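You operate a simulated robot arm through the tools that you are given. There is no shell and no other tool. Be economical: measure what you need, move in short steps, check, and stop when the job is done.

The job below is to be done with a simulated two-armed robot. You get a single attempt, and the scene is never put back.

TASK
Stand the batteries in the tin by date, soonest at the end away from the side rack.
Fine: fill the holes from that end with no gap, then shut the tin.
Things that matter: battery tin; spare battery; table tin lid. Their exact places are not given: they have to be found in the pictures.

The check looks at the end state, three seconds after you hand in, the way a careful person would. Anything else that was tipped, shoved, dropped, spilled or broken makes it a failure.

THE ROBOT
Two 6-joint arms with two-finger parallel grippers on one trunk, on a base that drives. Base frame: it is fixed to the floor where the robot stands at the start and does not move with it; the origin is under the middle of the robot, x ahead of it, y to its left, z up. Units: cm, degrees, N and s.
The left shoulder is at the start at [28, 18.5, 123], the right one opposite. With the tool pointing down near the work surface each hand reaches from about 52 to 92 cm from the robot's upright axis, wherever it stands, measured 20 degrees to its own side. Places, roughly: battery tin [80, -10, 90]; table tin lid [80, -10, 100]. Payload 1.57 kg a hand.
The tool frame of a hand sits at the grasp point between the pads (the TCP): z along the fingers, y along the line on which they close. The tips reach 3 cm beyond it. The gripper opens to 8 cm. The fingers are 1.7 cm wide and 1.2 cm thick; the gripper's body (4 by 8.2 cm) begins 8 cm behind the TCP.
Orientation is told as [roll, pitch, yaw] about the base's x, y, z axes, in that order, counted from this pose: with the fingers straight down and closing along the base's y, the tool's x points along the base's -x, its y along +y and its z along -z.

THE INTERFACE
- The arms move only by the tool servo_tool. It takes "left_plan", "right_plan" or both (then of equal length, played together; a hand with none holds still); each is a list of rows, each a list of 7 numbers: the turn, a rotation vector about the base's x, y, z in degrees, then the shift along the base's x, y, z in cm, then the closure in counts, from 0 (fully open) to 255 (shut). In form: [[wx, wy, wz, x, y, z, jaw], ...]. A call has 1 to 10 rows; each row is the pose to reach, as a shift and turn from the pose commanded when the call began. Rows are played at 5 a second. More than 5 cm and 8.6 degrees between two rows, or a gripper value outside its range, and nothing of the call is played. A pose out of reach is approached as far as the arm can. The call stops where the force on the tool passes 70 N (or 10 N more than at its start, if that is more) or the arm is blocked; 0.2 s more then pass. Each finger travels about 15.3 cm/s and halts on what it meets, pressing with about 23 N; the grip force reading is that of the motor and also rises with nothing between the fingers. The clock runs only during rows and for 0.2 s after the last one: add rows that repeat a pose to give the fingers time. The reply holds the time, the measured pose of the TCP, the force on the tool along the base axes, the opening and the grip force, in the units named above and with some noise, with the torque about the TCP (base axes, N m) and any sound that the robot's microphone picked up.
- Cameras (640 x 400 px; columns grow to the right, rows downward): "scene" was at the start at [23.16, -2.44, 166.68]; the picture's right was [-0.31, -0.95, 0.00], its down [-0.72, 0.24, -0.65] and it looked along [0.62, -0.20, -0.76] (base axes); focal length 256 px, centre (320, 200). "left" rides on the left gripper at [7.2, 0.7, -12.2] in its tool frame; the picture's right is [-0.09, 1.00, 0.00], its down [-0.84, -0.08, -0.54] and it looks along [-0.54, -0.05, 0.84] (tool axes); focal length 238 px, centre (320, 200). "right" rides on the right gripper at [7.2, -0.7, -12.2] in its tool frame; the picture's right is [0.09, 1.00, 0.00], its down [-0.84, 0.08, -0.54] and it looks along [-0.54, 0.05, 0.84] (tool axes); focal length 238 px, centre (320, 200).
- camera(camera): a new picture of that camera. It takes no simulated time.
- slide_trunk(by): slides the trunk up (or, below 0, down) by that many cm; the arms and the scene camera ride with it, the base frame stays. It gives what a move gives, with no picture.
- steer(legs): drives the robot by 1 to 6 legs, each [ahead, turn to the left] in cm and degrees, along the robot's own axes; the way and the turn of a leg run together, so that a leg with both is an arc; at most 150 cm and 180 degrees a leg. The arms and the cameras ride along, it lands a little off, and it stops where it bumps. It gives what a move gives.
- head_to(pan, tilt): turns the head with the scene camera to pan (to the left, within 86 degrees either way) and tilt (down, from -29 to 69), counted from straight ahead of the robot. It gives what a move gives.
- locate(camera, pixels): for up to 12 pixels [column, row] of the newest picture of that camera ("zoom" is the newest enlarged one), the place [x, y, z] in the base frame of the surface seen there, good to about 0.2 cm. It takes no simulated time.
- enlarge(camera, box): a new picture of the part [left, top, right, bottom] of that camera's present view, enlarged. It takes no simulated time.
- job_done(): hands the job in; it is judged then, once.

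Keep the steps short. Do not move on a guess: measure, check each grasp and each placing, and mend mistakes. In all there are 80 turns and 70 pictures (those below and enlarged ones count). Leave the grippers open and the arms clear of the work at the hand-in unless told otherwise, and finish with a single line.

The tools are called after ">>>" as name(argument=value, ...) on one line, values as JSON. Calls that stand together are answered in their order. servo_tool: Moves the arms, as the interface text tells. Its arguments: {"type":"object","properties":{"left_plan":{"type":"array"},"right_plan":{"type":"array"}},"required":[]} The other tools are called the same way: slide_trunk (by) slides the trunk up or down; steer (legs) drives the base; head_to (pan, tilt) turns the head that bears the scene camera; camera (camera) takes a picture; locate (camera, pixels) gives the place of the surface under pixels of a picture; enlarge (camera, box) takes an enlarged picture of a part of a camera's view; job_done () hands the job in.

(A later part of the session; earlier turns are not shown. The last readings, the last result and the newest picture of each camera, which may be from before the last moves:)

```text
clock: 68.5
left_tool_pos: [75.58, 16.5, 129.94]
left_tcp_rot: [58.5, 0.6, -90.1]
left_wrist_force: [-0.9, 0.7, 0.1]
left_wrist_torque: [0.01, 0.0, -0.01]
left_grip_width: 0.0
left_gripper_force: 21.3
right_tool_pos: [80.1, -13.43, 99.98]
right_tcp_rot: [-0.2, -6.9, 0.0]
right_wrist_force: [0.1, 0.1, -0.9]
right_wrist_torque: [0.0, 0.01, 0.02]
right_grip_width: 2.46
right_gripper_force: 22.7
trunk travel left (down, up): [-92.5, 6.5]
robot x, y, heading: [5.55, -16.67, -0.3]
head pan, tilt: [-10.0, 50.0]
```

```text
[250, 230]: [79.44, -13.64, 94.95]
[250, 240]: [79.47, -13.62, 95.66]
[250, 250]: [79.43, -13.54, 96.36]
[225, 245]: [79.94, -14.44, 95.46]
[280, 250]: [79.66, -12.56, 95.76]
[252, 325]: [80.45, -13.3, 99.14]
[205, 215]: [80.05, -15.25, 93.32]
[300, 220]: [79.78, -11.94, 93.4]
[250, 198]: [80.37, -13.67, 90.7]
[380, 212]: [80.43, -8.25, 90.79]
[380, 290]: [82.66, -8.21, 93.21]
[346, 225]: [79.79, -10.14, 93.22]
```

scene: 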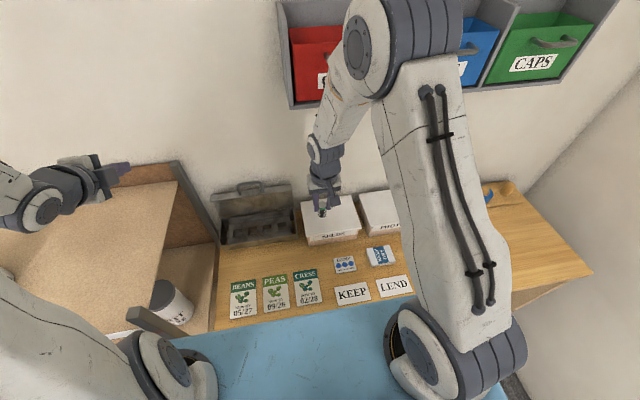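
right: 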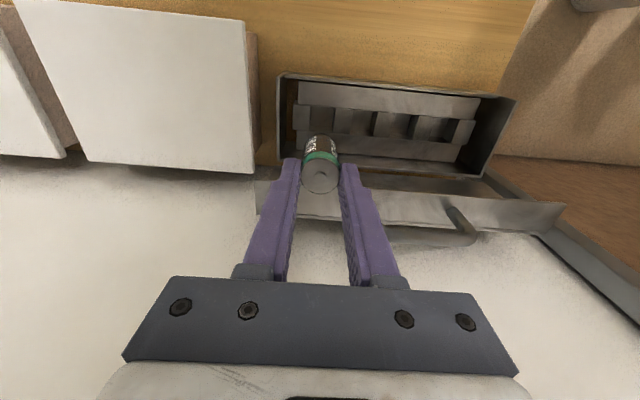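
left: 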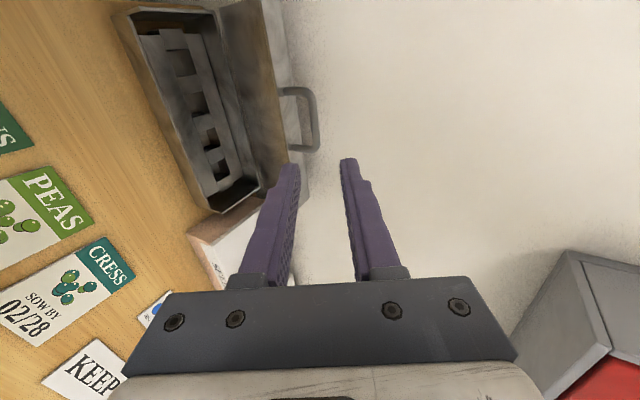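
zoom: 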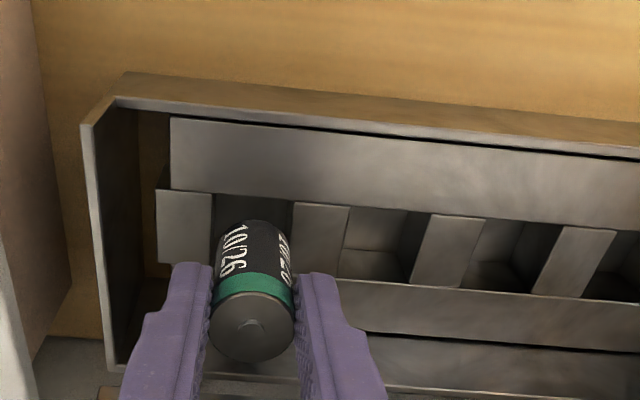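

The battery is centred at (80.68, −13.6) and the hole at about (80.8, −13.6). I'll lower slowly.

>>> servo_tool(right_plan=[[0, 0, 0, 0.1, 0, -0.8, 225], [0, 0, 0, 0.1, 0, -1.6, 225], [0, 0, 0, 0.1, 0, -2.3, 225], [0, 0, 0, 0.1, 0, -2.9, 225], [0, 0, 0, 0.1, 0, -3.3, 225], [0, 0, 0, 0.1, 0, -3.3, 225]])

```text
clock: 69.9
left_tool_pos: [75.57, 16.45, 129.94]
left_tcp_rot: [58.6, 0.6, -90.1]
left_wrist_force: [-0.8, -0.4, 0.5]
left_wrist_torque: [-0.02, -0.01, 0.01]
left_grip_width: 0.01
left_gripper_force: 22.0
right_tool_pos: [80.09, -13.57, 96.74]
right_tcp_rot: [-0.1, -6.9, 0.0]
right_wrist_force: [-1.4, 0.1, -0.4]
right_wrist_torque: [-0.01, 0.04, -0.02]
right_grip_width: 2.46
right_gripper_force: 23.3
trunk travel left (down, up): [-92.5, 6.5]
robot x, y, heading: [5.34, -16.26, -0.1]
head pan, tilt: [-10.0, 50.0]
```

No contact force and it's fully in the hole. I'll release and lift.

>>> servo_tool(right_plan=[[0, 0, 0, 0, 0, 0, 190], [0, 0, 0, 0, 0, 0, 150], [0, 0, 0, 0, 0, 0, 150], [0, 0, 0, 0, 0, 3, 150], [0, 0, 0, -1, 0, 7, 150], [0, 0, 0, -2, -1, 11, 150], [0, 0, 0, -4, -4, 13, 150]])

>>> enlarge(camera="right", box=[200, 40, 520, 240])

```text
clock: 71.5
left_tool_pos: [75.54, 16.5, 129.99]
left_tcp_rot: [58.6, 0.7, -89.9]
left_wrist_force: [-0.8, 0.2, 0.4]
left_wrist_torque: [-0.01, -0.03, 0.0]
left_grip_width: 0.02
left_gripper_force: 21.3
right_tool_pos: [76.0, -17.85, 109.82]
right_tcp_rot: [-0.1, -6.9, 0.0]
right_wrist_force: [-0.5, -0.2, 0.0]
right_wrist_torque: [0.0, 0.02, 0.01]
right_grip_width: 3.3
right_gripper_force: 0.1
trunk travel left (down, up): [-92.5, 6.5]
robot x, y, heading: [5.84, -16.1, -0.2]
head pan, tilt: [-10.0, 50.0]
```

```text
2.00 times, centred on (360, 140) of right
```

zoom: 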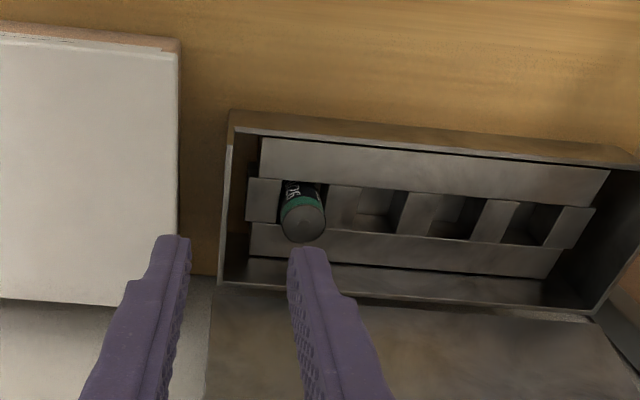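

It's placed. I'll confirm its seat height and pick out the next hole.

>>> locate(camera="zoom", pixels=[[304, 222], [304, 210], [304, 237], [283, 222], [325, 222], [357, 210], [410, 215], [435, 215], [488, 220], [375, 183], [370, 232], [460, 195]])

>>> servo_tool(right_plan=[[0, 0, 0, -1.3, -4.8, 0, 110], [0, 0, 0, -2.6, -9.6, 0, 110], [0, 0, 0, -3.9, -14.4, 0, 110], [0, 0, 0, -5.2, -19.2, 0, 110], [0, 0, 0, -6.5, -24, 0, 110], [0, 0, 0, -7.8, -28.8, 0, 110], [0, 0, 0, -9.1, -33.6, 0, 110], [0, 0, 0, -10.4, -38.4, 0, 110], [0, 0, 0, -11.7, -43.2, 0, 110], [0, 0, 0, -13, -48, 0, 110]])

```text
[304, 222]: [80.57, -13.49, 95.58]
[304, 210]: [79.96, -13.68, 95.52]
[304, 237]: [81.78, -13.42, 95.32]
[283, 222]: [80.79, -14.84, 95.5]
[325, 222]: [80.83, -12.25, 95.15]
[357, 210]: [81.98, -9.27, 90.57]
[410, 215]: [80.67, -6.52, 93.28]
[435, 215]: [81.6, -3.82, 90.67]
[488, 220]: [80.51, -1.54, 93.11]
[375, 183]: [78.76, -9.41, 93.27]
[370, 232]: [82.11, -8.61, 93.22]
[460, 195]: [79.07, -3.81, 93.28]
```

```text
clock: 73.7
left_tool_pos: [75.55, 16.45, 129.81]
left_tcp_rot: [58.5, 0.6, -90.0]
left_wrist_force: [0.7, 0.4, 0.7]
left_wrist_torque: [-0.01, 0.0, -0.01]
left_grip_width: 0.0
left_gripper_force: 21.3
right_tool_pos: [62.98, -65.77, 109.77]
right_tcp_rot: [-0.1, -6.9, 0.0]
right_wrist_force: [0.6, 0.3, -0.4]
right_wrist_torque: [-0.02, -0.03, 0.0]
right_grip_width: 4.54
right_gripper_force: 0.0
trunk travel left (down, up): [-92.5, 6.5]
robot x, y, heading: [5.5, -16.78, -0.4]
head pan, tilt: [-10.0, 50.0]
```

10/26 is seated (top 95.4). Next is 06/27 at (59.8, −83.15).

>>> servo_tool(right_plan=[[0, 0, 0, -0.9, -4.5, 0, 110], [0, 0, 0, -1.8, -9, 0, 110], [0, 0, 0, -2.8, -13.5, 0, 110], [0, 0, 0, -3.7, -17.35, -1, 110], [0, 0, 0, -3.7, -17.35, -5, 110], [0, 0, 0, -3.7, -17.35, -8, 110], [0, 0, 0, -3.7, -17.35, -8, 110]])

>>> enlarge(camera="right", box=[200, 60, 440, 210])

```text
clock: 75.3
left_tool_pos: [75.61, 16.42, 129.94]
left_tcp_rot: [58.6, 0.8, -90.0]
left_wrist_force: [-0.3, 0.2, -0.2]
left_wrist_torque: [0.0, -0.03, 0.02]
left_grip_width: 0.0
left_gripper_force: 21.2
right_tool_pos: [59.23, -82.89, 101.68]
right_tcp_rot: [-0.1, -6.9, 0.0]
right_wrist_force: [0.1, 0.6, 0.6]
right_wrist_torque: [-0.02, 0.0, -0.01]
right_grip_width: 4.56
right_gripper_force: 0.0
trunk travel left (down, up): [-92.5, 6.5]
robot x, y, heading: [5.5, -16.54, -0.4]
head pan, tilt: [-10.0, 50.0]
```

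```text
2.67 times, centred on (320, 135) of right
```

zoom: 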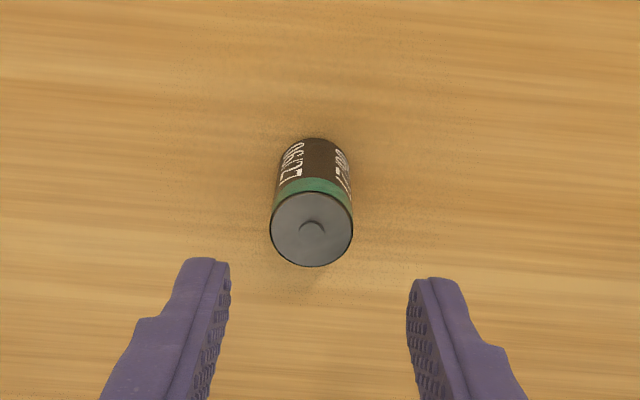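

>>> locate(camera="zoom", pixels=[[312, 232], [312, 195], [312, 262], [274, 230], [349, 230]])

```text
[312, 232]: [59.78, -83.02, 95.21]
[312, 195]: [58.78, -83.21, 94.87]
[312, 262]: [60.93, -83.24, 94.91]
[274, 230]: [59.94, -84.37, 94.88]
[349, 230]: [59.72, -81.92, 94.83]
```

Centre is (59.85, −83.15). I'll go down and grip.

>>> servo_tool(right_plan=[[0, 0, 0, 0.1, -0.2, -2.5, 110], [0, 0, 0, 0.1, -0.2, -4.5, 110], [0, 0, 0, 0.1, -0.2, -5.6, 110], [0, 0, 0, 0.1, -0.2, -5.6, 110], [0, 0, 0, 0.1, -0.2, -5.6, 180], [0, 0, 0, 0.1, -0.2, -5.6, 225], [0, 0, 0, 0.1, -0.2, -5.6, 225], [0, 0, 0, 0.1, -0.2, -3, 225], [0, 0, 0, 0.1, -0.2, 1, 225], [0, 0, 0, 0.1, -0.2, 5, 225]])

>>> servo_tool(right_plan=[[0, 0, 0, 1.4, 4.7, 2, 225], [0, 0, 0, 2.8, 9.4, 2, 225], [0, 0, 0, 4.2, 14.1, 2, 225], [0, 0, 0, 5.6, 18.8, 2, 225], [0, 0, 0, 7, 23.5, 2, 225], [0, 0, 0, 8.4, 28.2, 2, 225], [0, 0, 0, 9.8, 32.9, 2, 225], [0, 0, 0, 11.2, 37.6, 2, 225], [0, 0, 0, 12.6, 42.3, 2, 225], [0, 0, 0, 14, 47, 2, 225]])

```text
clock: 77.5
left_tool_pos: [75.58, 16.36, 129.79]
left_tcp_rot: [58.4, 0.8, -90.0]
left_wrist_force: [0.6, 0.3, -0.3]
left_wrist_torque: [0.02, 0.03, -0.03]
left_grip_width: 0.0
left_gripper_force: 21.2
right_tool_pos: [59.6, -82.97, 106.84]
right_tcp_rot: [0.0, -6.9, 0.0]
right_wrist_force: [0.5, 0.0, 0.2]
right_wrist_torque: [0.01, 0.01, 0.05]
right_grip_width: 2.49
right_gripper_force: 22.7
trunk travel left (down, up): [-92.5, 6.5]
robot x, y, heading: [5.64, -16.26, -0.6]
head pan, tilt: [-10.0, 50.0]
```

```text
refused: row 1 steps farther than a row can; nothing moved
```

It's held. I'll carry it in two legs to above hole 3 (y −8.6).

>>> servo_tool(right_plan=[[0, 0, 0, 0, 0, 3, 225], [0, 0, 0, 1.3, 4.7, 3, 225], [0, 0, 0, 2.6, 9.4, 3, 225], [0, 0, 0, 3.9, 14.1, 3, 225], [0, 0, 0, 5.2, 18.8, 3, 225], [0, 0, 0, 6.5, 23.5, 3, 225], [0, 0, 0, 7.8, 28.2, 3, 225], [0, 0, 0, 9.1, 32.9, 3, 225], [0, 0, 0, 10.4, 37.6, 3, 225], [0, 0, 0, 11.7, 42.3, 3, 225]])

>>> servo_tool(right_plan=[[0, 0, 0, 1.3, 4.7, 0, 225], [0, 0, 0, 2.6, 9.4, 0, 225], [0, 0, 0, 3.9, 14.1, 0, 225], [0, 0, 0, 5.2, 18.8, 0, 225], [0, 0, 0, 6.5, 23.5, 0, 225], [0, 0, 0, 7.8, 28.2, 0, 225], [0, 0, 0, 9, 32.2, 0, 225], [0, 0, 0, 9, 32.2, -4, 225], [0, 0, 0, 9, 32.2, -8, 225], [0, 0, 0, 9, 32.2, -9, 225]])

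>>> enlarge(camera="right", box=[190, 40, 450, 220])

```text
clock: 79.7
left_tool_pos: [75.61, 16.38, 129.85]
left_tcp_rot: [58.5, 0.6, -90.0]
left_wrist_force: [-0.7, 0.0, 0.5]
left_wrist_torque: [-0.01, -0.01, 0.0]
left_grip_width: 0.0
left_gripper_force: 20.8
right_tool_pos: [71.06, -40.73, 109.82]
right_tcp_rot: [-0.1, -6.9, -0.1]
right_wrist_force: [0.5, 0.1, -0.6]
right_wrist_torque: [0.03, -0.02, 0.02]
right_grip_width: 2.46
right_gripper_force: 23.1
trunk travel left (down, up): [-92.5, 6.5]
robot x, y, heading: [5.57, -16.01, -0.2]
head pan, tilt: [-10.0, 50.0]
```

```text
clock: 81.9
left_tool_pos: [75.65, 16.49, 129.78]
left_tcp_rot: [58.4, 0.6, -90.1]
left_wrist_force: [-0.3, 0.5, -1.0]
left_wrist_torque: [0.0, 0.03, -0.02]
left_grip_width: 0.0
left_gripper_force: 21.2
right_tool_pos: [80.35, -8.71, 100.43]
right_tcp_rot: [-0.1, -7.0, 0.0]
right_wrist_force: [0.0, 0.0, 0.5]
right_wrist_torque: [0.05, 0.0, 0.0]
right_grip_width: 2.43
right_gripper_force: 22.7
trunk travel left (down, up): [-92.5, 6.5]
robot x, y, heading: [5.93, -16.19, -0.4]
head pan, tilt: [-10.0, 50.0]
```

```text
2.22 times, centred on (320, 130) of right
```

zoom: 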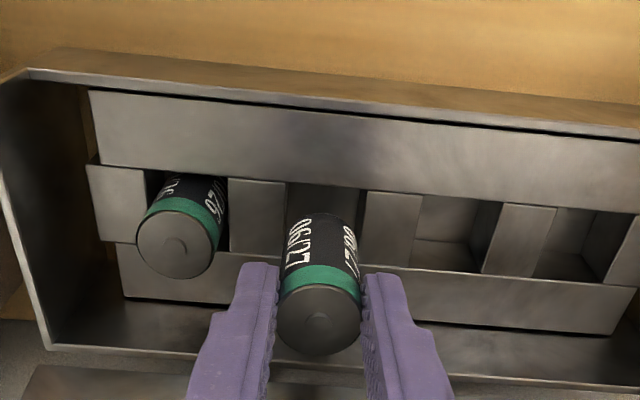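

>>> locate(camera="zoom", pixels=[[322, 225], [322, 235], [322, 245], [318, 325], [282, 325], [357, 325], [280, 205], [370, 210], [320, 180], [230, 205], [400, 275], [415, 215]])

```text
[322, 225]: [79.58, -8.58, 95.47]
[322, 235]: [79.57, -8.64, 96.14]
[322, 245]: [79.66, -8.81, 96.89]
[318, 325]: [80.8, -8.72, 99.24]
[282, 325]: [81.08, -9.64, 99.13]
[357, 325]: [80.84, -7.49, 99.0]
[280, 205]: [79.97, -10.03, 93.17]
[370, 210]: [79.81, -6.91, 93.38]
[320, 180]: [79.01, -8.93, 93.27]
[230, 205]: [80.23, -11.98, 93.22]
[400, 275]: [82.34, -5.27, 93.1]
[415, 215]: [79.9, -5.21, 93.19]
```

The battery is at (80.83, −8.62) and the hole at about (80.75, −8.5). I'll shift slightly and lower.

>>> servo_tool(right_plan=[[0, 0, 0, -0.05, 0.12, -0.8, 225], [0, 0, 0, -0.05, 0.12, -1.6, 225], [0, 0, 0, -0.05, 0.12, -2.4, 225], [0, 0, 0, -0.05, 0.12, -3, 225], [0, 0, 0, -0.05, 0.12, -3.5, 225], [0, 0, 0, -0.05, 0.12, -3.5, 225]])

```text
clock: 83.3
left_tool_pos: [75.46, 16.48, 129.83]
left_tcp_rot: [58.5, 0.6, -89.9]
left_wrist_force: [0.1, 0.0, -0.3]
left_wrist_torque: [0.0, 0.04, -0.01]
left_grip_width: 0.0
left_gripper_force: 21.7
right_tool_pos: [80.13, -8.55, 97.15]
right_tcp_rot: [-0.1, -6.9, 0.0]
right_wrist_force: [-0.4, 0.6, -1.2]
right_wrist_torque: [0.01, 0.0, 0.01]
right_grip_width: 2.48
right_gripper_force: 23.0
trunk travel left (down, up): [-92.5, 6.5]
robot x, y, heading: [5.87, -16.26, -0.2]
head pan, tilt: [-10.0, 50.0]
```

No contact. I'll go 0.35 lower, release and lift.

>>> servo_tool(right_plan=[[0, 0, 0, 0, 0, -0.35, 225], [0, 0, 0, 0, 0, -0.35, 190], [0, 0, 0, 0, 0, -0.35, 150], [0, 0, 0, 0, 0, -0.35, 150], [0, 0, 0, 0, 0, 3, 150], [0, 0, 0, -1, 0, 7, 150], [0, 0, 0, -2, -1, 11, 150], [0, 0, 0, -3.5, -4, 13, 150], [0, 0, 0, -5, -8, 13, 150]])

>>> servo_tool(right_plan=[[0, 0, 0, -1.6, -4.6, 0, 110], [0, 0, 0, -3.2, -9.2, 0, 110], [0, 0, 0, -4.8, -13.8, 0, 110], [0, 0, 0, -6.4, -18.4, 0, 110], [0, 0, 0, -8, -23, 0, 110], [0, 0, 0, -9.6, -27.6, 0, 110], [0, 0, 0, -11.2, -32.2, 0, 110], [0, 0, 0, -12.8, -36.8, 0, 110], [0, 0, 0, -14.4, -41.4, 0, 110], [0, 0, 0, -16, -46, 0, 110]])

```text
clock: 85.3
left_tool_pos: [75.45, 16.59, 129.87]
left_tcp_rot: [58.4, 0.8, -90.0]
left_wrist_force: [-0.5, -0.6, -0.3]
left_wrist_torque: [-0.01, -0.02, 0.0]
left_grip_width: 0.0
left_gripper_force: 21.1
right_tool_pos: [75.47, -16.68, 110.27]
right_tcp_rot: [-0.1, -6.9, 0.0]
right_wrist_force: [0.0, -0.5, 0.2]
right_wrist_torque: [0.0, -0.01, -0.01]
right_grip_width: 3.31
right_gripper_force: 0.1
trunk travel left (down, up): [-92.5, 6.5]
robot x, y, heading: [5.62, -16.47, -0.2]
head pan, tilt: [-10.0, 50.0]
```

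```text
clock: 87.5
left_tool_pos: [75.6, 16.43, 129.83]
left_tcp_rot: [58.5, 0.7, -90.2]
left_wrist_force: [0.4, 0.3, -0.5]
left_wrist_torque: [-0.01, 0.01, 0.0]
left_grip_width: 0.0
left_gripper_force: 20.8
right_tool_pos: [59.61, -62.55, 109.93]
right_tcp_rot: [-0.1, -6.9, 0.3]
right_wrist_force: [1.0, 0.3, 0.0]
right_wrist_torque: [-0.02, -0.01, -0.01]
right_grip_width: 4.54
right_gripper_force: 0.1
trunk travel left (down, up): [-92.5, 6.5]
robot x, y, heading: [5.26, -15.95, -0.6]
head pan, tilt: [-10.0, 50.0]
```

Now for 03/28 near (58.75, −62.6).

>>> servo_tool(right_plan=[[0, 0, 0, -1.3, 0, -3, 110], [0, 0, 0, -1.3, 0, -6, 110], [0, 0, 0, -1.3, 0, -8, 110], [0, 0, 0, -1.3, 0, -8, 110]])

>>> enlarge(camera="right", box=[200, 60, 440, 210])

```text
clock: 88.5
left_tool_pos: [75.46, 16.32, 129.98]
left_tcp_rot: [58.5, 0.6, -90.1]
left_wrist_force: [0.3, 0.1, 0.3]
left_wrist_torque: [-0.02, 0.01, -0.02]
left_grip_width: 0.0
left_gripper_force: 21.4
right_tool_pos: [58.05, -62.48, 102.14]
right_tcp_rot: [-0.1, -6.9, -0.1]
right_wrist_force: [0.2, 0.0, 0.6]
right_wrist_torque: [-0.01, 0.02, 0.0]
right_grip_width: 4.56
right_gripper_force: 0.2
trunk travel left (down, up): [-92.5, 6.5]
robot x, y, heading: [5.7, -16.27, -0.5]
head pan, tilt: [-10.0, 50.0]
```

```text
2.67 times, centred on (320, 135) of right
```

zoom: 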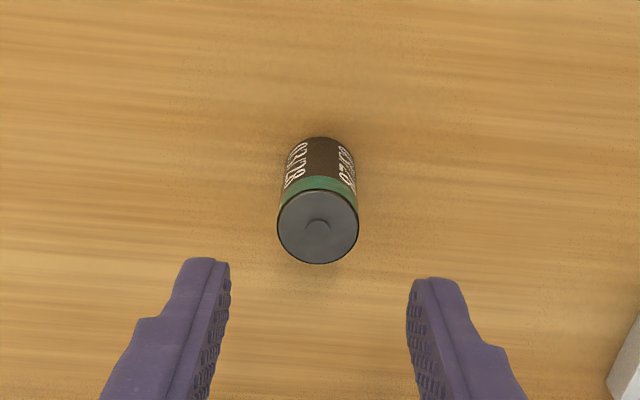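

Nearly the same view as before, so I'll go down with a tiny correction and grip.

>>> servo_tool(right_plan=[[0, 0, 0, 0.05, 0, -2.5, 110], [0, 0, 0, 0.05, 0, -4.5, 110], [0, 0, 0, 0.05, 0, -5.9, 110], [0, 0, 0, 0.05, 0, -5.9, 110], [0, 0, 0, 0.05, 0, -5.9, 180], [0, 0, 0, 0.05, 0, -5.9, 225], [0, 0, 0, 0.05, 0, -5.9, 225], [0, 0, 0, 0.05, 0, -2.5, 225], [0, 0, 0, 0.05, 0, 2, 225], [0, 0, 0, 0.05, 0, 6.5, 225]])

>>> servo_tool(right_plan=[[0, 0, 0, 1.7, 4.6, 0, 225], [0, 0, 0, 3.4, 9.2, 0, 225], [0, 0, 0, 5.1, 13.8, 0, 225], [0, 0, 0, 6.8, 18.4, 0, 225], [0, 0, 0, 8.5, 23, 0, 225], [0, 0, 0, 10.2, 27.6, 0, 225], [0, 0, 0, 11.9, 32.2, 0, 225], [0, 0, 0, 13.6, 36.8, 0, 225], [0, 0, 0, 15.3, 41.4, 0, 225], [0, 0, 0, 17, 46, 0, 225]])

```text
clock: 90.7
left_tool_pos: [75.46, 16.49, 129.88]
left_tcp_rot: [58.6, 0.7, -90.0]
left_wrist_force: [0.5, 0.5, -0.1]
left_wrist_torque: [0.01, -0.01, -0.01]
left_grip_width: 0.0
left_gripper_force: 21.2
right_tool_pos: [58.11, -62.5, 108.67]
right_tcp_rot: [0.0, -6.9, 0.1]
right_wrist_force: [0.1, 0.5, -0.7]
right_wrist_torque: [0.02, 0.03, 0.02]
right_grip_width: 2.43
right_gripper_force: 22.9
trunk travel left (down, up): [-92.5, 6.5]
robot x, y, heading: [5.19, -16.0, -0.5]
head pan, tilt: [-10.0, 50.0]
```

```text
clock: 92.9
left_tool_pos: [75.6, 16.48, 129.86]
left_tcp_rot: [58.5, 0.6, -90.0]
left_wrist_force: [0.5, 0.7, 1.0]
left_wrist_torque: [-0.05, 0.02, -0.03]
left_grip_width: 0.01
left_gripper_force: 21.5
right_tool_pos: [75.04, -16.28, 108.79]
right_tcp_rot: [-0.1, -6.9, 0.0]
right_wrist_force: [0.3, -0.2, -0.4]
right_wrist_torque: [0.02, 0.02, 0.03]
right_grip_width: 2.48
right_gripper_force: 23.0
trunk travel left (down, up): [-92.5, 6.5]
robot x, y, heading: [5.96, -16.16, -0.1]
head pan, tilt: [-10.0, 50.0]
```

It's held. On to above hole 2 (y ≈ −3.6).

>>> servo_tool(right_plan=[[0, 0, 0, 1.7, 4.3, 1, 225], [0, 0, 0, 3.4, 8.6, 1, 225], [0, 0, 0, 5.15, 12.7, 1, 225], [0, 0, 0, 5.15, 12.7, -3, 225], [0, 0, 0, 5.15, 12.7, -6, 225], [0, 0, 0, 5.15, 12.7, -8.5, 225], [0, 0, 0, 5.15, 12.7, -8.5, 225]])

>>> enlarge(camera="right", box=[190, 40, 450, 220])

```text
clock: 94.5
left_tool_pos: [75.63, 16.45, 129.95]
left_tcp_rot: [58.5, 0.6, -90.0]
left_wrist_force: [0.1, -0.2, -1.1]
left_wrist_torque: [0.02, -0.06, 0.0]
left_grip_width: 0.01
left_gripper_force: 20.8
right_tool_pos: [80.22, -3.67, 100.4]
right_tcp_rot: [-0.1, -6.9, 0.0]
right_wrist_force: [-0.5, -0.8, -0.9]
right_wrist_torque: [0.03, 0.02, 0.02]
right_grip_width: 2.49
right_gripper_force: 23.3
trunk travel left (down, up): [-92.5, 6.5]
robot x, y, heading: [5.7, -16.32, -0.4]
head pan, tilt: [-10.0, 50.0]
```

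```text
2.22 times, centred on (320, 130) of right
```

zoom: 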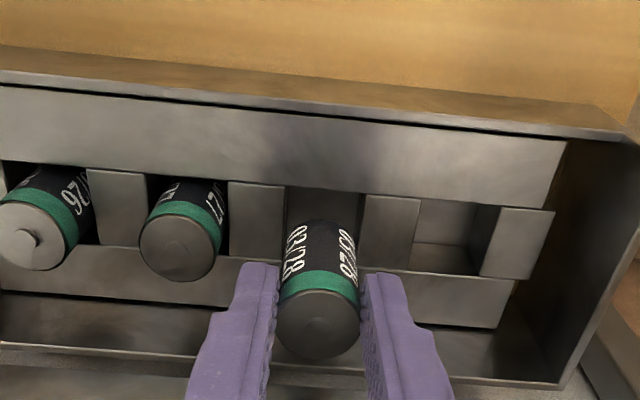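

>>> locate(camera="zoom", pixels=[[322, 232], [322, 240], [322, 250], [318, 328], [282, 328], [357, 328], [280, 210], [368, 215], [320, 184], [440, 280], [440, 192]])

```text
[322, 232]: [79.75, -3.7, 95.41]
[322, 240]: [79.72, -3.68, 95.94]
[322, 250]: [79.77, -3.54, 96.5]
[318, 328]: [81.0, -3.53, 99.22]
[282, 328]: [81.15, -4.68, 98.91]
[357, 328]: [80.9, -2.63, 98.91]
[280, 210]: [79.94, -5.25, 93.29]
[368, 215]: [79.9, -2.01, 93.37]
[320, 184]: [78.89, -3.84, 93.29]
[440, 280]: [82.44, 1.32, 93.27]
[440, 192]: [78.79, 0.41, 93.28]
```

The battery is at (80.98, −3.6) and the hole at (80.75, −3.63). I'll shift −0.2 in x and lower.

>>> servo_tool(right_plan=[[0, 0, 0, -0.2, 0, -0.8, 225], [0, 0, 0, -0.2, 0, -1.6, 225], [0, 0, 0, -0.2, 0, -2.4, 225], [0, 0, 0, -0.2, 0, -3, 225], [0, 0, 0, -0.2, 0, -3.6, 225], [0, 0, 0, -0.2, 0, -3.6, 225]])

```text
clock: 95.9
left_tool_pos: [75.29, 16.28, 130.11]
left_tcp_rot: [58.6, 0.8, -90.0]
left_wrist_force: [-0.3, 0.0, -1.1]
left_wrist_torque: [0.0, -0.02, 0.01]
left_grip_width: 0.02
left_gripper_force: 21.6
right_tool_pos: [79.89, -3.74, 97.44]
right_tcp_rot: [0.2, -7.4, -0.1]
right_wrist_force: [-15.9, -4.4, 52.9]
right_wrist_torque: [0.09, -0.48, 0.04]
right_grip_width: 2.45
right_gripper_force: 23.1
trunk travel left (down, up): [-92.5, 6.5]
robot x, y, heading: [5.9, -16.32, -0.4]
head pan, tilt: [-10.0, 50.0]
```

There's 53 N upward with about 0.6 cm still to go, so it's catching an edge. I'll raise it and look.

>>> servo_tool(right_plan=[[0, 0, 0, 0, 0, 1.2, 225], [0, 0, 0, 0, 0, 2.9, 225], [0, 0, 0, 0, 0, 2.9, 225]])

>>> enlarge(camera="right", box=[230, 80, 390, 200])

```text
clock: 96.7
left_tool_pos: [75.56, 16.46, 129.92]
left_tcp_rot: [58.5, 0.7, -90.0]
left_wrist_force: [-0.4, -0.1, 0.1]
left_wrist_torque: [-0.01, 0.01, -0.02]
left_grip_width: 0.0
left_gripper_force: 20.9
right_tool_pos: [79.7, -3.97, 99.67]
right_tcp_rot: [-0.2, -6.8, 0.0]
right_wrist_force: [0.1, 0.0, -0.3]
right_wrist_torque: [0.04, 0.02, -0.02]
right_grip_width: 2.48
right_gripper_force: 22.2
trunk travel left (down, up): [-92.5, 6.5]
robot x, y, heading: [5.51, -16.04, -0.6]
head pan, tilt: [-10.0, 50.0]
```

```text
3.33 times, centred on (310, 140) of right
```

zoom: 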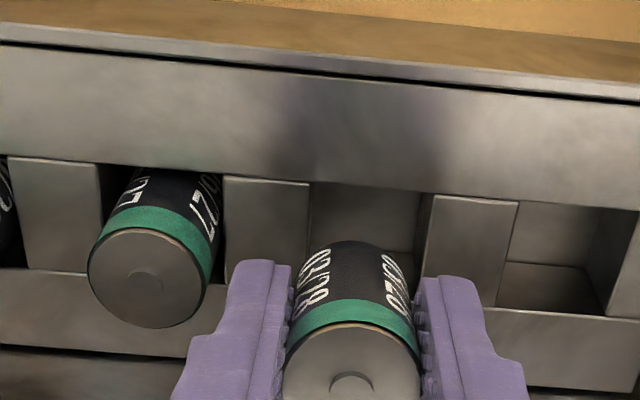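

>>> locate(camera="zoom", pixels=[[345, 245], [345, 260], [345, 280], [350, 330], [350, 380], [290, 375], [412, 375], [306, 210], [436, 215], [365, 183], [570, 311], [140, 270]])

```text
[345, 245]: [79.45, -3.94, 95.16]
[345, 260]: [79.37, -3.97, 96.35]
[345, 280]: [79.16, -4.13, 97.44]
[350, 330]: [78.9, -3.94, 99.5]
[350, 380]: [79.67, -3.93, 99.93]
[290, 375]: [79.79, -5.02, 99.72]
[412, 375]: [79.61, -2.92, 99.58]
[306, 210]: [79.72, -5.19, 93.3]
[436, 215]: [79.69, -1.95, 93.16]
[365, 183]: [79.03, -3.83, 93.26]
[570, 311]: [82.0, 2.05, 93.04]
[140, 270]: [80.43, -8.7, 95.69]
```

The battery has tilted about 7° and slid up in the grip, so it is now aligned with the tilted fingers. The lid is farther back now, so I can turn the hand vertical again, which makes the battery upright. I'll do that and re-measure.

>>> servo_tool(right_plan=[[0, 0, 0, 0, 0, 1.5, 225], [0, 3.5, 0, 0, 0, 1.5, 225], [0, 7.2, 0, 0, 0, 1.5, 225], [0, 7.2, 0, 0.5, 0.2, 1.5, 225], [0, 7.2, 0, 0.5, 0.2, 0.5, 225], [0, 7.2, 0, 0.5, 0.2, 0.5, 225]])

>>> enlarge(camera="right", box=[230, 80, 390, 200])

```text
clock: 98.1
left_tool_pos: [75.59, 16.36, 129.86]
left_tcp_rot: [58.4, 0.7, -89.9]
left_wrist_force: [0.1, -0.7, 0.5]
left_wrist_torque: [-0.02, -0.01, -0.01]
left_grip_width: 0.01
left_gripper_force: 21.6
right_tool_pos: [80.34, -3.73, 100.07]
right_tcp_rot: [-0.2, 0.3, 0.0]
right_wrist_force: [0.4, -0.2, -0.9]
right_wrist_torque: [-0.03, -0.02, 0.03]
right_grip_width: 2.47
right_gripper_force: 22.8
trunk travel left (down, up): [-92.5, 6.5]
robot x, y, heading: [5.78, -16.26, -0.0]
head pan, tilt: [-10.0, 50.0]
```

```text
3.33 times, centred on (310, 140) of right
```

zoom: 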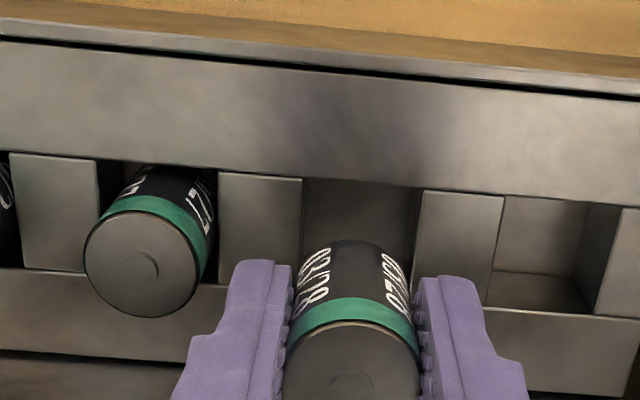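

>>> locate(camera="zoom", pixels=[[350, 248], [350, 262], [350, 285], [350, 385], [290, 370], [412, 370], [298, 210], [426, 215], [365, 179], [560, 312], [550, 200], [250, 288]])

```text
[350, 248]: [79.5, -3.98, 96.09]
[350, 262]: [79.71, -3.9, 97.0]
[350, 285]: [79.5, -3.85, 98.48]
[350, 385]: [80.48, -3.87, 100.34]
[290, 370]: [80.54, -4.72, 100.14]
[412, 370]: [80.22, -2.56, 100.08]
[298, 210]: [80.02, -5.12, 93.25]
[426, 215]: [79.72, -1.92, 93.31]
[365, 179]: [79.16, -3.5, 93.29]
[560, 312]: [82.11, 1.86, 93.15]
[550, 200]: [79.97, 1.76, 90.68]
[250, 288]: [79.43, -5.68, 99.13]
```

It's upright again, at (80.78, −3.75), with the hole centre near (80.65, −3.58). I'll correct by (−0.12, +0.15) and lower slowly.

>>> servo_tool(right_plan=[[0, 0, 0, -0.12, 0.15, -1, 225], [0, 0, 0, -0.12, 0.15, -1.8, 225], [0, 0, 0, -0.12, 0.15, -2.4, 225], [0, 0, 0, -0.12, 0.15, -2.9, 225], [0, 0, 0, -0.12, 0.15, -3.3, 225], [0, 0, 0, -0.12, 0.15, -3.3, 225]])

```text
clock: 99.0
left_tool_pos: [75.37, 16.34, 129.96]
left_tcp_rot: [58.5, 0.6, -90.1]
left_wrist_force: [0.5, 0.0, -0.5]
left_wrist_torque: [0.03, 0.0, -0.01]
left_grip_width: 0.0
left_gripper_force: 21.3
right_tool_pos: [80.84, -3.32, 98.61]
right_tcp_rot: [0.5, -0.8, -0.2]
right_wrist_force: [-5.1, -2.0, 23.7]
right_wrist_torque: [-0.2, -1.25, -0.21]
right_grip_width: 2.47
right_gripper_force: 23.3
trunk travel left (down, up): [-92.5, 6.5]
robot x, y, heading: [5.71, -16.17, -0.4]
head pan, tilt: [-10.0, 50.0]
stopped in row 4 (right hand): the force on the tool passed its limit at 76 N (the readings are from after the stop); the commanded pose is now the measured one
```

The contact is now the vertical hand on the lid lip at x≈84, so insertion needs the tilted hand. I'll set the battery down on the free spot (65.6, −55.7) and regrasp it tilted, as I did for the first one.

>>> servo_tool(right_plan=[[0, 0, 0, -0.5, 0, 4, 225], [0, 0.5, 0, -0.5, 0, 8, 225], [0, 0.5, 0, -0.5, 0, 12, 225], [0, 0.5, 0, -1.8, -4.6, 12, 225], [0, 0.5, 0, -3.1, -9.2, 12, 225], [0, 0.5, 0, -4.4, -13.8, 12, 225], [0, 0.5, 0, -5.7, -18.4, 12, 225], [0, 0.5, 0, -7, -23, 12, 225], [0, 0.5, 0, -8.3, -27.6, 12, 225], [0, 0.5, 0, -9.6, -32.2, 12, 225]])

>>> servo_tool(right_plan=[[0, 0, 0, -1.3, -4.6, 0, 225], [0, 0, 0, -2.6, -9.2, 0, 225], [0, 0, 0, -3.9, -13.8, 0, 225], [0, 0, 0, -5.4, -18, 0, 225], [0, 0, 0, -5.6, -20.2, -3, 225], [0, 0, 0, -5.6, -20.2, -7, 225], [0, 0, 0, -5.6, -20.2, -11, 225], [0, 0, 0, -5.6, -20.2, -13, 225], [0, 0, 0, -5.6, -20.2, -13, 225]])

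>>> enlarge(camera="right", box=[220, 80, 420, 220])

>>> locate(camera="zoom", pixels=[[320, 180], [320, 200], [320, 220], [320, 300], [320, 330], [320, 100]])

```text
clock: 101.2
left_tool_pos: [75.69, 16.37, 129.94]
left_tcp_rot: [58.5, 0.8, -90.1]
left_wrist_force: [0.6, -0.9, -1.1]
left_wrist_torque: [-0.03, -0.01, 0.01]
left_grip_width: 0.01
left_gripper_force: 21.3
right_tool_pos: [71.24, -35.62, 110.18]
right_tcp_rot: [0.2, 0.2, -0.2]
right_wrist_force: [-0.6, 0.0, -0.4]
right_wrist_torque: [-0.01, 0.02, -0.02]
right_grip_width: 2.49
right_gripper_force: 23.1
trunk travel left (down, up): [-92.5, 6.5]
robot x, y, heading: [5.75, -16.21, -0.4]
head pan, tilt: [-10.0, 50.0]
```

```text
clock: 103.2
left_tool_pos: [75.57, 16.45, 129.91]
left_tcp_rot: [58.5, 0.7, -90.1]
left_wrist_force: [-0.2, 0.7, 0.4]
left_wrist_torque: [-0.02, -0.01, 0.0]
left_grip_width: 0.0
left_gripper_force: 20.9
right_tool_pos: [65.62, -55.78, 97.22]
right_tcp_rot: [0.2, 0.1, -0.3]
right_wrist_force: [0.4, 0.0, -0.1]
right_wrist_torque: [0.0, -0.01, 0.02]
right_grip_width: 2.49
right_gripper_force: 22.9
trunk travel left (down, up): [-92.5, 6.5]
robot x, y, heading: [5.34, -16.44, -0.6]
head pan, tilt: [-10.0, 50.0]
```

```text
2.86 times, centred on (320, 150) of right
```

zoom: 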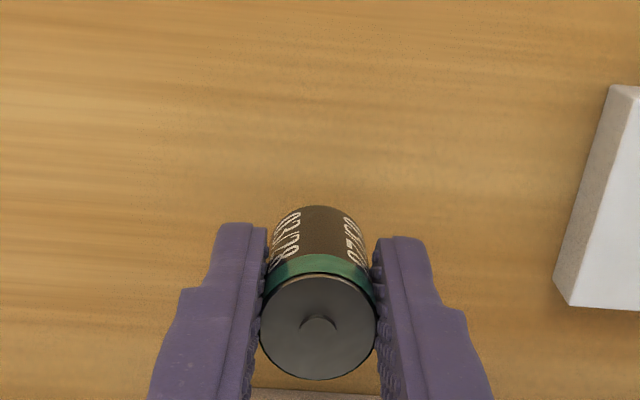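

```text
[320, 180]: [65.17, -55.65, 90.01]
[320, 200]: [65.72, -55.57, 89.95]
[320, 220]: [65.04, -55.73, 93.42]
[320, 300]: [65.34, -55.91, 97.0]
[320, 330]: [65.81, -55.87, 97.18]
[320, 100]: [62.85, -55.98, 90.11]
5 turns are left
```

Only 5 turns are left, so I'll chain the steps: set the battery down, regrasp it tilted, carry it over hole 2 and measure.

>>> servo_tool(right_plan=[[0, 0, 0, 0, 0, -1.2, 225], [0, 0, 0, 0, 0, -2.1, 225], [0, 0, 0, 0, 0, -2.1, 225], [0, 0, 0, 0, 0, -2.1, 180], [0, 0, 0, 0, 0, -2.1, 110], [0, 0, 0, 0, 0, -2.1, 110], [0, 0, 0, 0, 0, 1, 110], [0, 0, 0, 0, 0, 5, 110], [0, 0, 0, 0, 0, 5, 110]])

>>> servo_tool(right_plan=[[0, -3.5, 0, -0.17, 0, 0, 110], [0, -7, 0, -0.17, 0, 0, 110], [0, -7, 0, -0.17, 0, -2.5, 110], [0, -7, 0, -0.17, 0, -4.5, 110], [0, -7, 0, -0.17, 0, -6, 110], [0, -7, 0, -0.17, 0, -6, 110], [0, -7, 0, -0.17, 0, -6, 180], [0, -7, 0, -0.17, 0, -6, 225], [0, -7, 0, -0.17, 0, -6, 225], [0, -7, 0, -0.17, 0, -3, 225]])

>>> servo_tool(right_plan=[[0, 0, 0, 0, 0, 4.5, 225], [0, 0, 0, 0, 0, 9, 225], [0, 0, 0, 1.33, 4.74, 9, 225], [0, 0, 0, 2.66, 9.48, 9, 225], [0, 0, 0, 3.99, 14.2, 9, 225], [0, 0, 0, 5.32, 18.9, 9, 225], [0, 0, 0, 6.65, 23.7, 9, 225], [0, 0, 0, 7.98, 28.4, 9, 225], [0, 0, 0, 9.31, 33.1, 9, 225], [0, 0, 0, 10.64, 37.8, 9, 225]])

>>> servo_tool(right_plan=[[0, 0, 0, 1.33, 4.74, 0, 225], [0, 0, 0, 2.66, 9.48, 0, 225], [0, 0, 0, 4, 14.2, 0, 225], [0, 0, 0, 4, 14.2, -4, 225], [0, 0, 0, 4, 14.2, -7.5, 225], [0, 0, 0, 4, 14.2, -7.5, 225]])

>>> enlarge(camera="right", box=[190, 40, 450, 220])

>>> locate(camera="zoom", pixels=[[322, 232], [322, 240], [322, 250], [318, 328], [282, 328], [357, 328], [280, 210], [368, 215], [320, 184], [440, 280], [440, 192], [322, 260]])

```text
clock: 105.2
left_tool_pos: [75.51, 16.26, 129.87]
left_tcp_rot: [58.5, 0.7, -90.1]
left_wrist_force: [0.0, -0.1, -1.0]
left_wrist_torque: [-0.01, 0.01, 0.02]
left_grip_width: 0.0
left_gripper_force: 21.4
right_tool_pos: [65.63, -55.76, 102.23]
right_tcp_rot: [0.2, 0.2, -0.3]
right_wrist_force: [-0.2, 0.3, -0.3]
right_wrist_torque: [0.01, 0.0, 0.0]
right_grip_width: 4.56
right_gripper_force: 0.0
trunk travel left (down, up): [-92.5, 6.5]
robot x, y, heading: [5.03, -16.04, -0.3]
head pan, tilt: [-10.0, 50.0]
```

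```text
clock: 107.4
left_tool_pos: [75.67, 16.33, 129.9]
left_tcp_rot: [58.4, 0.6, -90.1]
left_wrist_force: [-0.3, -0.3, 0.1]
left_wrist_torque: [-0.01, 0.02, -0.02]
left_grip_width: 0.0
left_gripper_force: 21.3
right_tool_pos: [65.59, -55.84, 99.28]
right_tcp_rot: [0.2, -6.8, -0.2]
right_wrist_force: [0.1, -0.3, -0.9]
right_wrist_torque: [0.0, -0.01, 0.01]
right_grip_width: 2.47
right_gripper_force: 22.8
trunk travel left (down, up): [-92.5, 6.5]
robot x, y, heading: [5.53, -16.06, -0.1]
head pan, tilt: [-10.0, 50.0]
```

```text
clock: 109.6
left_tool_pos: [75.54, 16.34, 129.78]
left_tcp_rot: [58.5, 0.6, -90.1]
left_wrist_force: [0.7, 0.7, 0.5]
left_wrist_torque: [0.01, 0.02, -0.01]
left_grip_width: 0.0
left_gripper_force: 21.4
right_tool_pos: [76.1, -17.75, 108.06]
right_tcp_rot: [0.2, -6.8, -0.3]
right_wrist_force: [-0.2, 0.3, -0.4]
right_wrist_torque: [0.01, 0.0, -0.01]
right_grip_width: 2.48
right_gripper_force: 22.7
trunk travel left (down, up): [-92.5, 6.5]
robot x, y, heading: [5.51, -16.12, -0.4]
head pan, tilt: [-10.0, 50.0]
```

```text
clock: 111.0
left_tool_pos: [75.55, 16.37, 129.84]
left_tcp_rot: [58.5, 0.6, -90.2]
left_wrist_force: [-0.9, -0.4, -0.1]
left_wrist_torque: [0.02, 0.03, 0.0]
left_grip_width: 0.0
left_gripper_force: 21.4
right_tool_pos: [80.28, -3.84, 101.05]
right_tcp_rot: [0.3, -6.7, -0.2]
right_wrist_force: [0.1, 0.5, -0.9]
right_wrist_torque: [0.0, -0.03, 0.03]
right_grip_width: 2.46
right_gripper_force: 23.1
trunk travel left (down, up): [-92.5, 6.5]
robot x, y, heading: [5.36, -16.0, -0.5]
head pan, tilt: [-10.0, 50.0]
```

```text
2.22 times, centred on (320, 130) of right
```

zoom: 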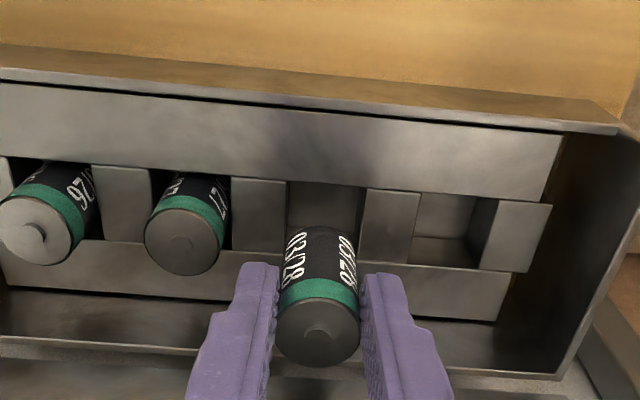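

```text
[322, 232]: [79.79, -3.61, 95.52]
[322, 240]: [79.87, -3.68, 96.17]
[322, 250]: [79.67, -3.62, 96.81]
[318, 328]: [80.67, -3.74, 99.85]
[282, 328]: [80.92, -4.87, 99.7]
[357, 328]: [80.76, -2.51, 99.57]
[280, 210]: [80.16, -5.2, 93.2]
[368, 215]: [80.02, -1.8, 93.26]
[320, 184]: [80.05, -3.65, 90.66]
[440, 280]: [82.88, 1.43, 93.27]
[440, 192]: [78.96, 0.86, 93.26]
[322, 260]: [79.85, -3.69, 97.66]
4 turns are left
```

The battery is upright at about (81.03, −3.65), with the hole centre near (80.72, −3.5) in the same picture. I'll shift (−0.33, +0.15), lower 4 cm slowly and check the force.

>>> servo_tool(right_plan=[[0, 0, 0, -0.33, 0.15, 0, 225], [0, 0, 0, -0.33, 0.15, -1, 225], [0, 0, 0, -0.33, 0.15, -1.7, 225], [0, 0, 0, -0.33, 0.15, -2.3, 225], [0, 0, 0, -0.33, 0.15, -2.9, 225], [0, 0, 0, -0.33, 0.15, -3.4, 225], [0, 0, 0, -0.33, 0.15, -3.9, 225], [0, 0, 0, -0.33, 0.15, -3.9, 225]])

>>> enlarge(camera="right", box=[190, 40, 450, 220])

>>> locate(camera="zoom", pixels=[[318, 328], [322, 260], [322, 240], [322, 225], [322, 210]])

>>> locate(camera="scene", pixels=[[246, 186], [250, 183], [240, 187], [258, 183], [240, 191]])

```text
clock: 112.8
left_tool_pos: [75.44, 16.53, 129.89]
left_tcp_rot: [58.6, 0.6, -90.1]
left_wrist_force: [0.0, -0.6, -0.6]
left_wrist_torque: [0.01, 0.01, -0.01]
left_grip_width: 0.0
left_gripper_force: 21.3
right_tool_pos: [79.74, -3.5, 96.64]
right_tcp_rot: [0.3, -6.8, -0.2]
right_wrist_force: [-0.3, 0.7, -0.6]
right_wrist_torque: [-0.04, -0.01, 0.02]
right_grip_width: 2.49
right_gripper_force: 22.8
trunk travel left (down, up): [-92.5, 6.5]
robot x, y, heading: [5.72, -16.36, -0.5]
head pan, tilt: [-10.0, 50.0]
```

```text
2.22 times, centred on (320, 130) of right
```

zoom: 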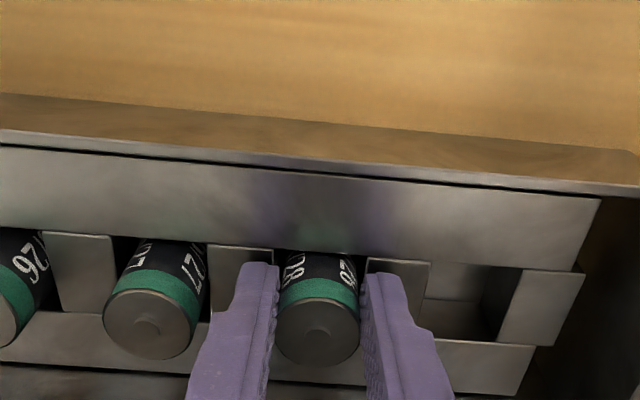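

```text
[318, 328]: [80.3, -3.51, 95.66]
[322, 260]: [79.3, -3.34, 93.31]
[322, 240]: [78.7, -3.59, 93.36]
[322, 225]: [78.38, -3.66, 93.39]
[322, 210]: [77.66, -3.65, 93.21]
```

```text
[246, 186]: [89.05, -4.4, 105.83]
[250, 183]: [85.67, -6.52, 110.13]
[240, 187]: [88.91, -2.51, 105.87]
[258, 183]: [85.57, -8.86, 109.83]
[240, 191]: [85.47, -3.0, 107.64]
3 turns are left
```

Hole 2 is fully inserted (top 95.6) with no force. The handle bar is now at about (85.9, 109.8). Chained next: release and withdraw the right hand; hook the bar with the left and swing the lid forward; back the left out; then press the lid shut with the right fingertips.

>>> servo_tool(right_plan=[[0, 0, 0, 0, 0, 0, 190], [0, 0, 0, 0, 0, 0, 150], [0, 0, 0, 0, 0, 0, 150], [0, 0, 0, 0, 0, 3, 150], [0, 0, 0, -1, 0, 7, 150], [0, 0, 0, -2, -2, 11, 150], [0, 0, 0, -4, -5, 13, 150], [0, 0, 0, -5.5, -9.5, 13, 200], [0, 0, 0, -6, -14, 13, 255], [0, 0, 0, -6.5, -18.5, 13, 255]])

>>> servo_tool(left_plan=[[0, 0, 0, 0.4, -3.2, -2.2, 160], [0, 0, 0, 0.8, -6.4, -4.4, 160], [0, 0, 0, 1.2, -9.6, -6.6, 160], [0, 0, 0, 1.6, -12.8, -8.8, 160], [0, 0, 0, 2, -16, -11, 160], [0, 0, 0, 2.4, -19.2, -13.3, 160], [0, 0, 0, 2.8, -22.3, -15.6, 160], [0, 0, 0, 2.8, -22.3, -15.6, 160]])

>>> servo_tool(left_plan=[[0, 0, 0, 2.13, 0, -1.3, 160], [0, 0, 0, 4.27, 0, -2.6, 160], [0, 0, 0, 6.2, 0, -3.8, 160], [0, 0, 0, 5, 0, -3.8, 160], [0, 0, 0, 3.8, 0, -4, 160], [0, 7, 0, 1.63, 0, -4.4, 160], [0, 14, 0, -0.3, 0, -5.25, 160], [0, 21, 0, -2.05, 0, -6.4, 160], [0, 28, 0, -3.6, 0, -8, 160], [0, 28, 0, -3.6, 0, -8, 160]])

>>> servo_tool(left_plan=[[0, 0, 0, -1, 0, 1.7, 130], [0, 0, 0, -2, 0, 3.5, 130], [0, 0, 0, -2.5, 0, 7.5, 130], [0, 0, 0, -2.5, 2.5, 11, 130], [0, 0, 0, -2.5, 6, 13.5, 130], [0, 0, 0, -2.5, 9.5, 16, 130], [0, 0, 0, -2.5, 13, 18.5, 130], [0, 0, 0, -2.5, 17, 20, 130]])

>>> enlarge(camera="scene", box=[190, 150, 350, 250])

>>> servo_tool(right_plan=[[0, 0, 0, 3.3, 2.7, 2, 255], [0, 0, 0, 6.6, 5.4, 2, 255], [0, 0, 0, 9.9, 8, 2, 255], [0, 0, 0, 9.9, 8, -1.6, 255], [0, 0, 0, 9.9, 8, -3.6, 255], [0, 0, 0, 8.9, 8, -5.6, 255], [0, 0, 0, 7.4, 8, -7.1, 255], [0, 0, 0, 5.4, 8, -8.1, 255], [0, 0, 0, 3.9, 8, -9.3, 255], [0, 0, 0, 3.9, 8, -10, 255]])

>>> camera(camera="scene")

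```text
clock: 115.0
left_tool_pos: [75.5, 16.33, 129.83]
left_tcp_rot: [58.5, 0.7, -90.1]
left_wrist_force: [-0.3, -1.2, -1.0]
left_wrist_torque: [-0.01, 0.01, -0.01]
left_grip_width: 0.0
left_gripper_force: 21.0
right_tool_pos: [73.48, -22.26, 109.95]
right_tcp_rot: [0.3, -6.8, -0.2]
right_wrist_force: [0.3, -0.7, -0.7]
right_wrist_torque: [0.0, -0.01, 0.03]
right_grip_width: 0.0
right_gripper_force: 21.4
trunk travel left (down, up): [-92.5, 6.5]
robot x, y, heading: [5.87, -16.26, -0.2]
head pan, tilt: [-10.0, 50.0]
```

```text
clock: 116.8
left_tool_pos: [78.32, -5.89, 114.24]
left_tcp_rot: [58.5, 0.7, -90.1]
left_wrist_force: [0.8, 0.3, -0.3]
left_wrist_torque: [0.04, 0.03, -0.01]
left_grip_width: 2.97
left_gripper_force: 0.0
left hand out of reach, approached as far as the arm can: row 3, 4
right_tool_pos: [73.54, -22.38, 109.98]
right_tcp_rot: [0.3, -6.7, -0.3]
right_wrist_force: [0.3, 0.6, 0.0]
right_wrist_torque: [0.03, -0.02, 0.01]
right_grip_width: 0.0
right_gripper_force: 20.8
trunk travel left (down, up): [-92.5, 6.5]
robot x, y, heading: [5.68, -16.22, -0.4]
head pan, tilt: [-10.0, 50.0]
```

```text
clock: 119.0
left_tool_pos: [74.57, -6.1, 106.18]
left_tcp_rot: [30.4, 0.6, -90.4]
left_wrist_force: [0.3, -0.6, 0.2]
left_wrist_torque: [0.01, -0.02, -0.02]
left_grip_width: 2.96
left_gripper_force: 0.2
right_tool_pos: [73.51, -22.31, 110.08]
right_tcp_rot: [0.3, -6.8, -0.3]
right_wrist_force: [0.8, -0.7, 0.2]
right_wrist_torque: [0.02, -0.01, -0.03]
right_grip_width: 0.0
right_gripper_force: 20.7
trunk travel left (down, up): [-92.5, 6.5]
robot x, y, heading: [5.56, -16.3, -0.3]
head pan, tilt: [-10.0, 50.0]
```

```text
clock: 120.8
left_tool_pos: [71.78, 11.0, 126.56]
left_tcp_rot: [30.5, 0.5, -90.3]
left_wrist_force: [0.1, 0.8, -0.6]
left_wrist_torque: [0.01, 0.01, -0.01]
left_grip_width: 3.91
left_gripper_force: 0.1
left hand out of reach, approached as far as the arm can: row 6
right_tool_pos: [73.51, -22.28, 110.16]
right_tcp_rot: [0.4, -6.8, -0.2]
right_wrist_force: [0.9, 0.0, 0.1]
right_wrist_torque: [0.0, -0.04, 0.02]
right_grip_width: 0.0
right_gripper_force: 20.9
trunk travel left (down, up): [-92.5, 6.5]
robot x, y, heading: [5.45, -16.15, -0.4]
head pan, tilt: [-10.0, 50.0]
```

```text
4.00 times, centred on (270, 200) of scene
```

zoom: 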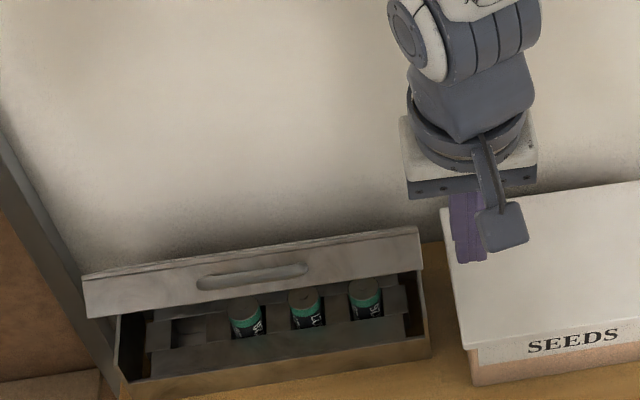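

```text
clock: 123.0
left_tool_pos: [71.82, 10.98, 126.74]
left_tcp_rot: [30.4, 0.5, -90.4]
left_wrist_force: [0.0, 0.7, -0.2]
left_wrist_torque: [0.02, 0.02, -0.01]
left_grip_width: 3.91
left_gripper_force: 0.0
right_tool_pos: [76.99, -14.04, 100.09]
right_tcp_rot: [0.4, -7.0, -0.2]
right_wrist_force: [-5.4, 0.4, 15.5]
right_wrist_torque: [0.02, 0.27, -0.03]
right_grip_width: 0.0
right_gripper_force: 20.8
trunk travel left (down, up): [-92.5, 6.5]
robot x, y, heading: [5.63, -16.26, -0.3]
head pan, tilt: [-10.0, 50.0]
```

```text
2 pictures are left
2 turns are left
```

scene: 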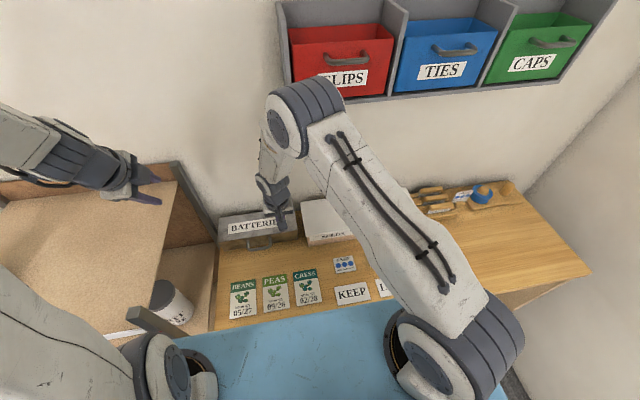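

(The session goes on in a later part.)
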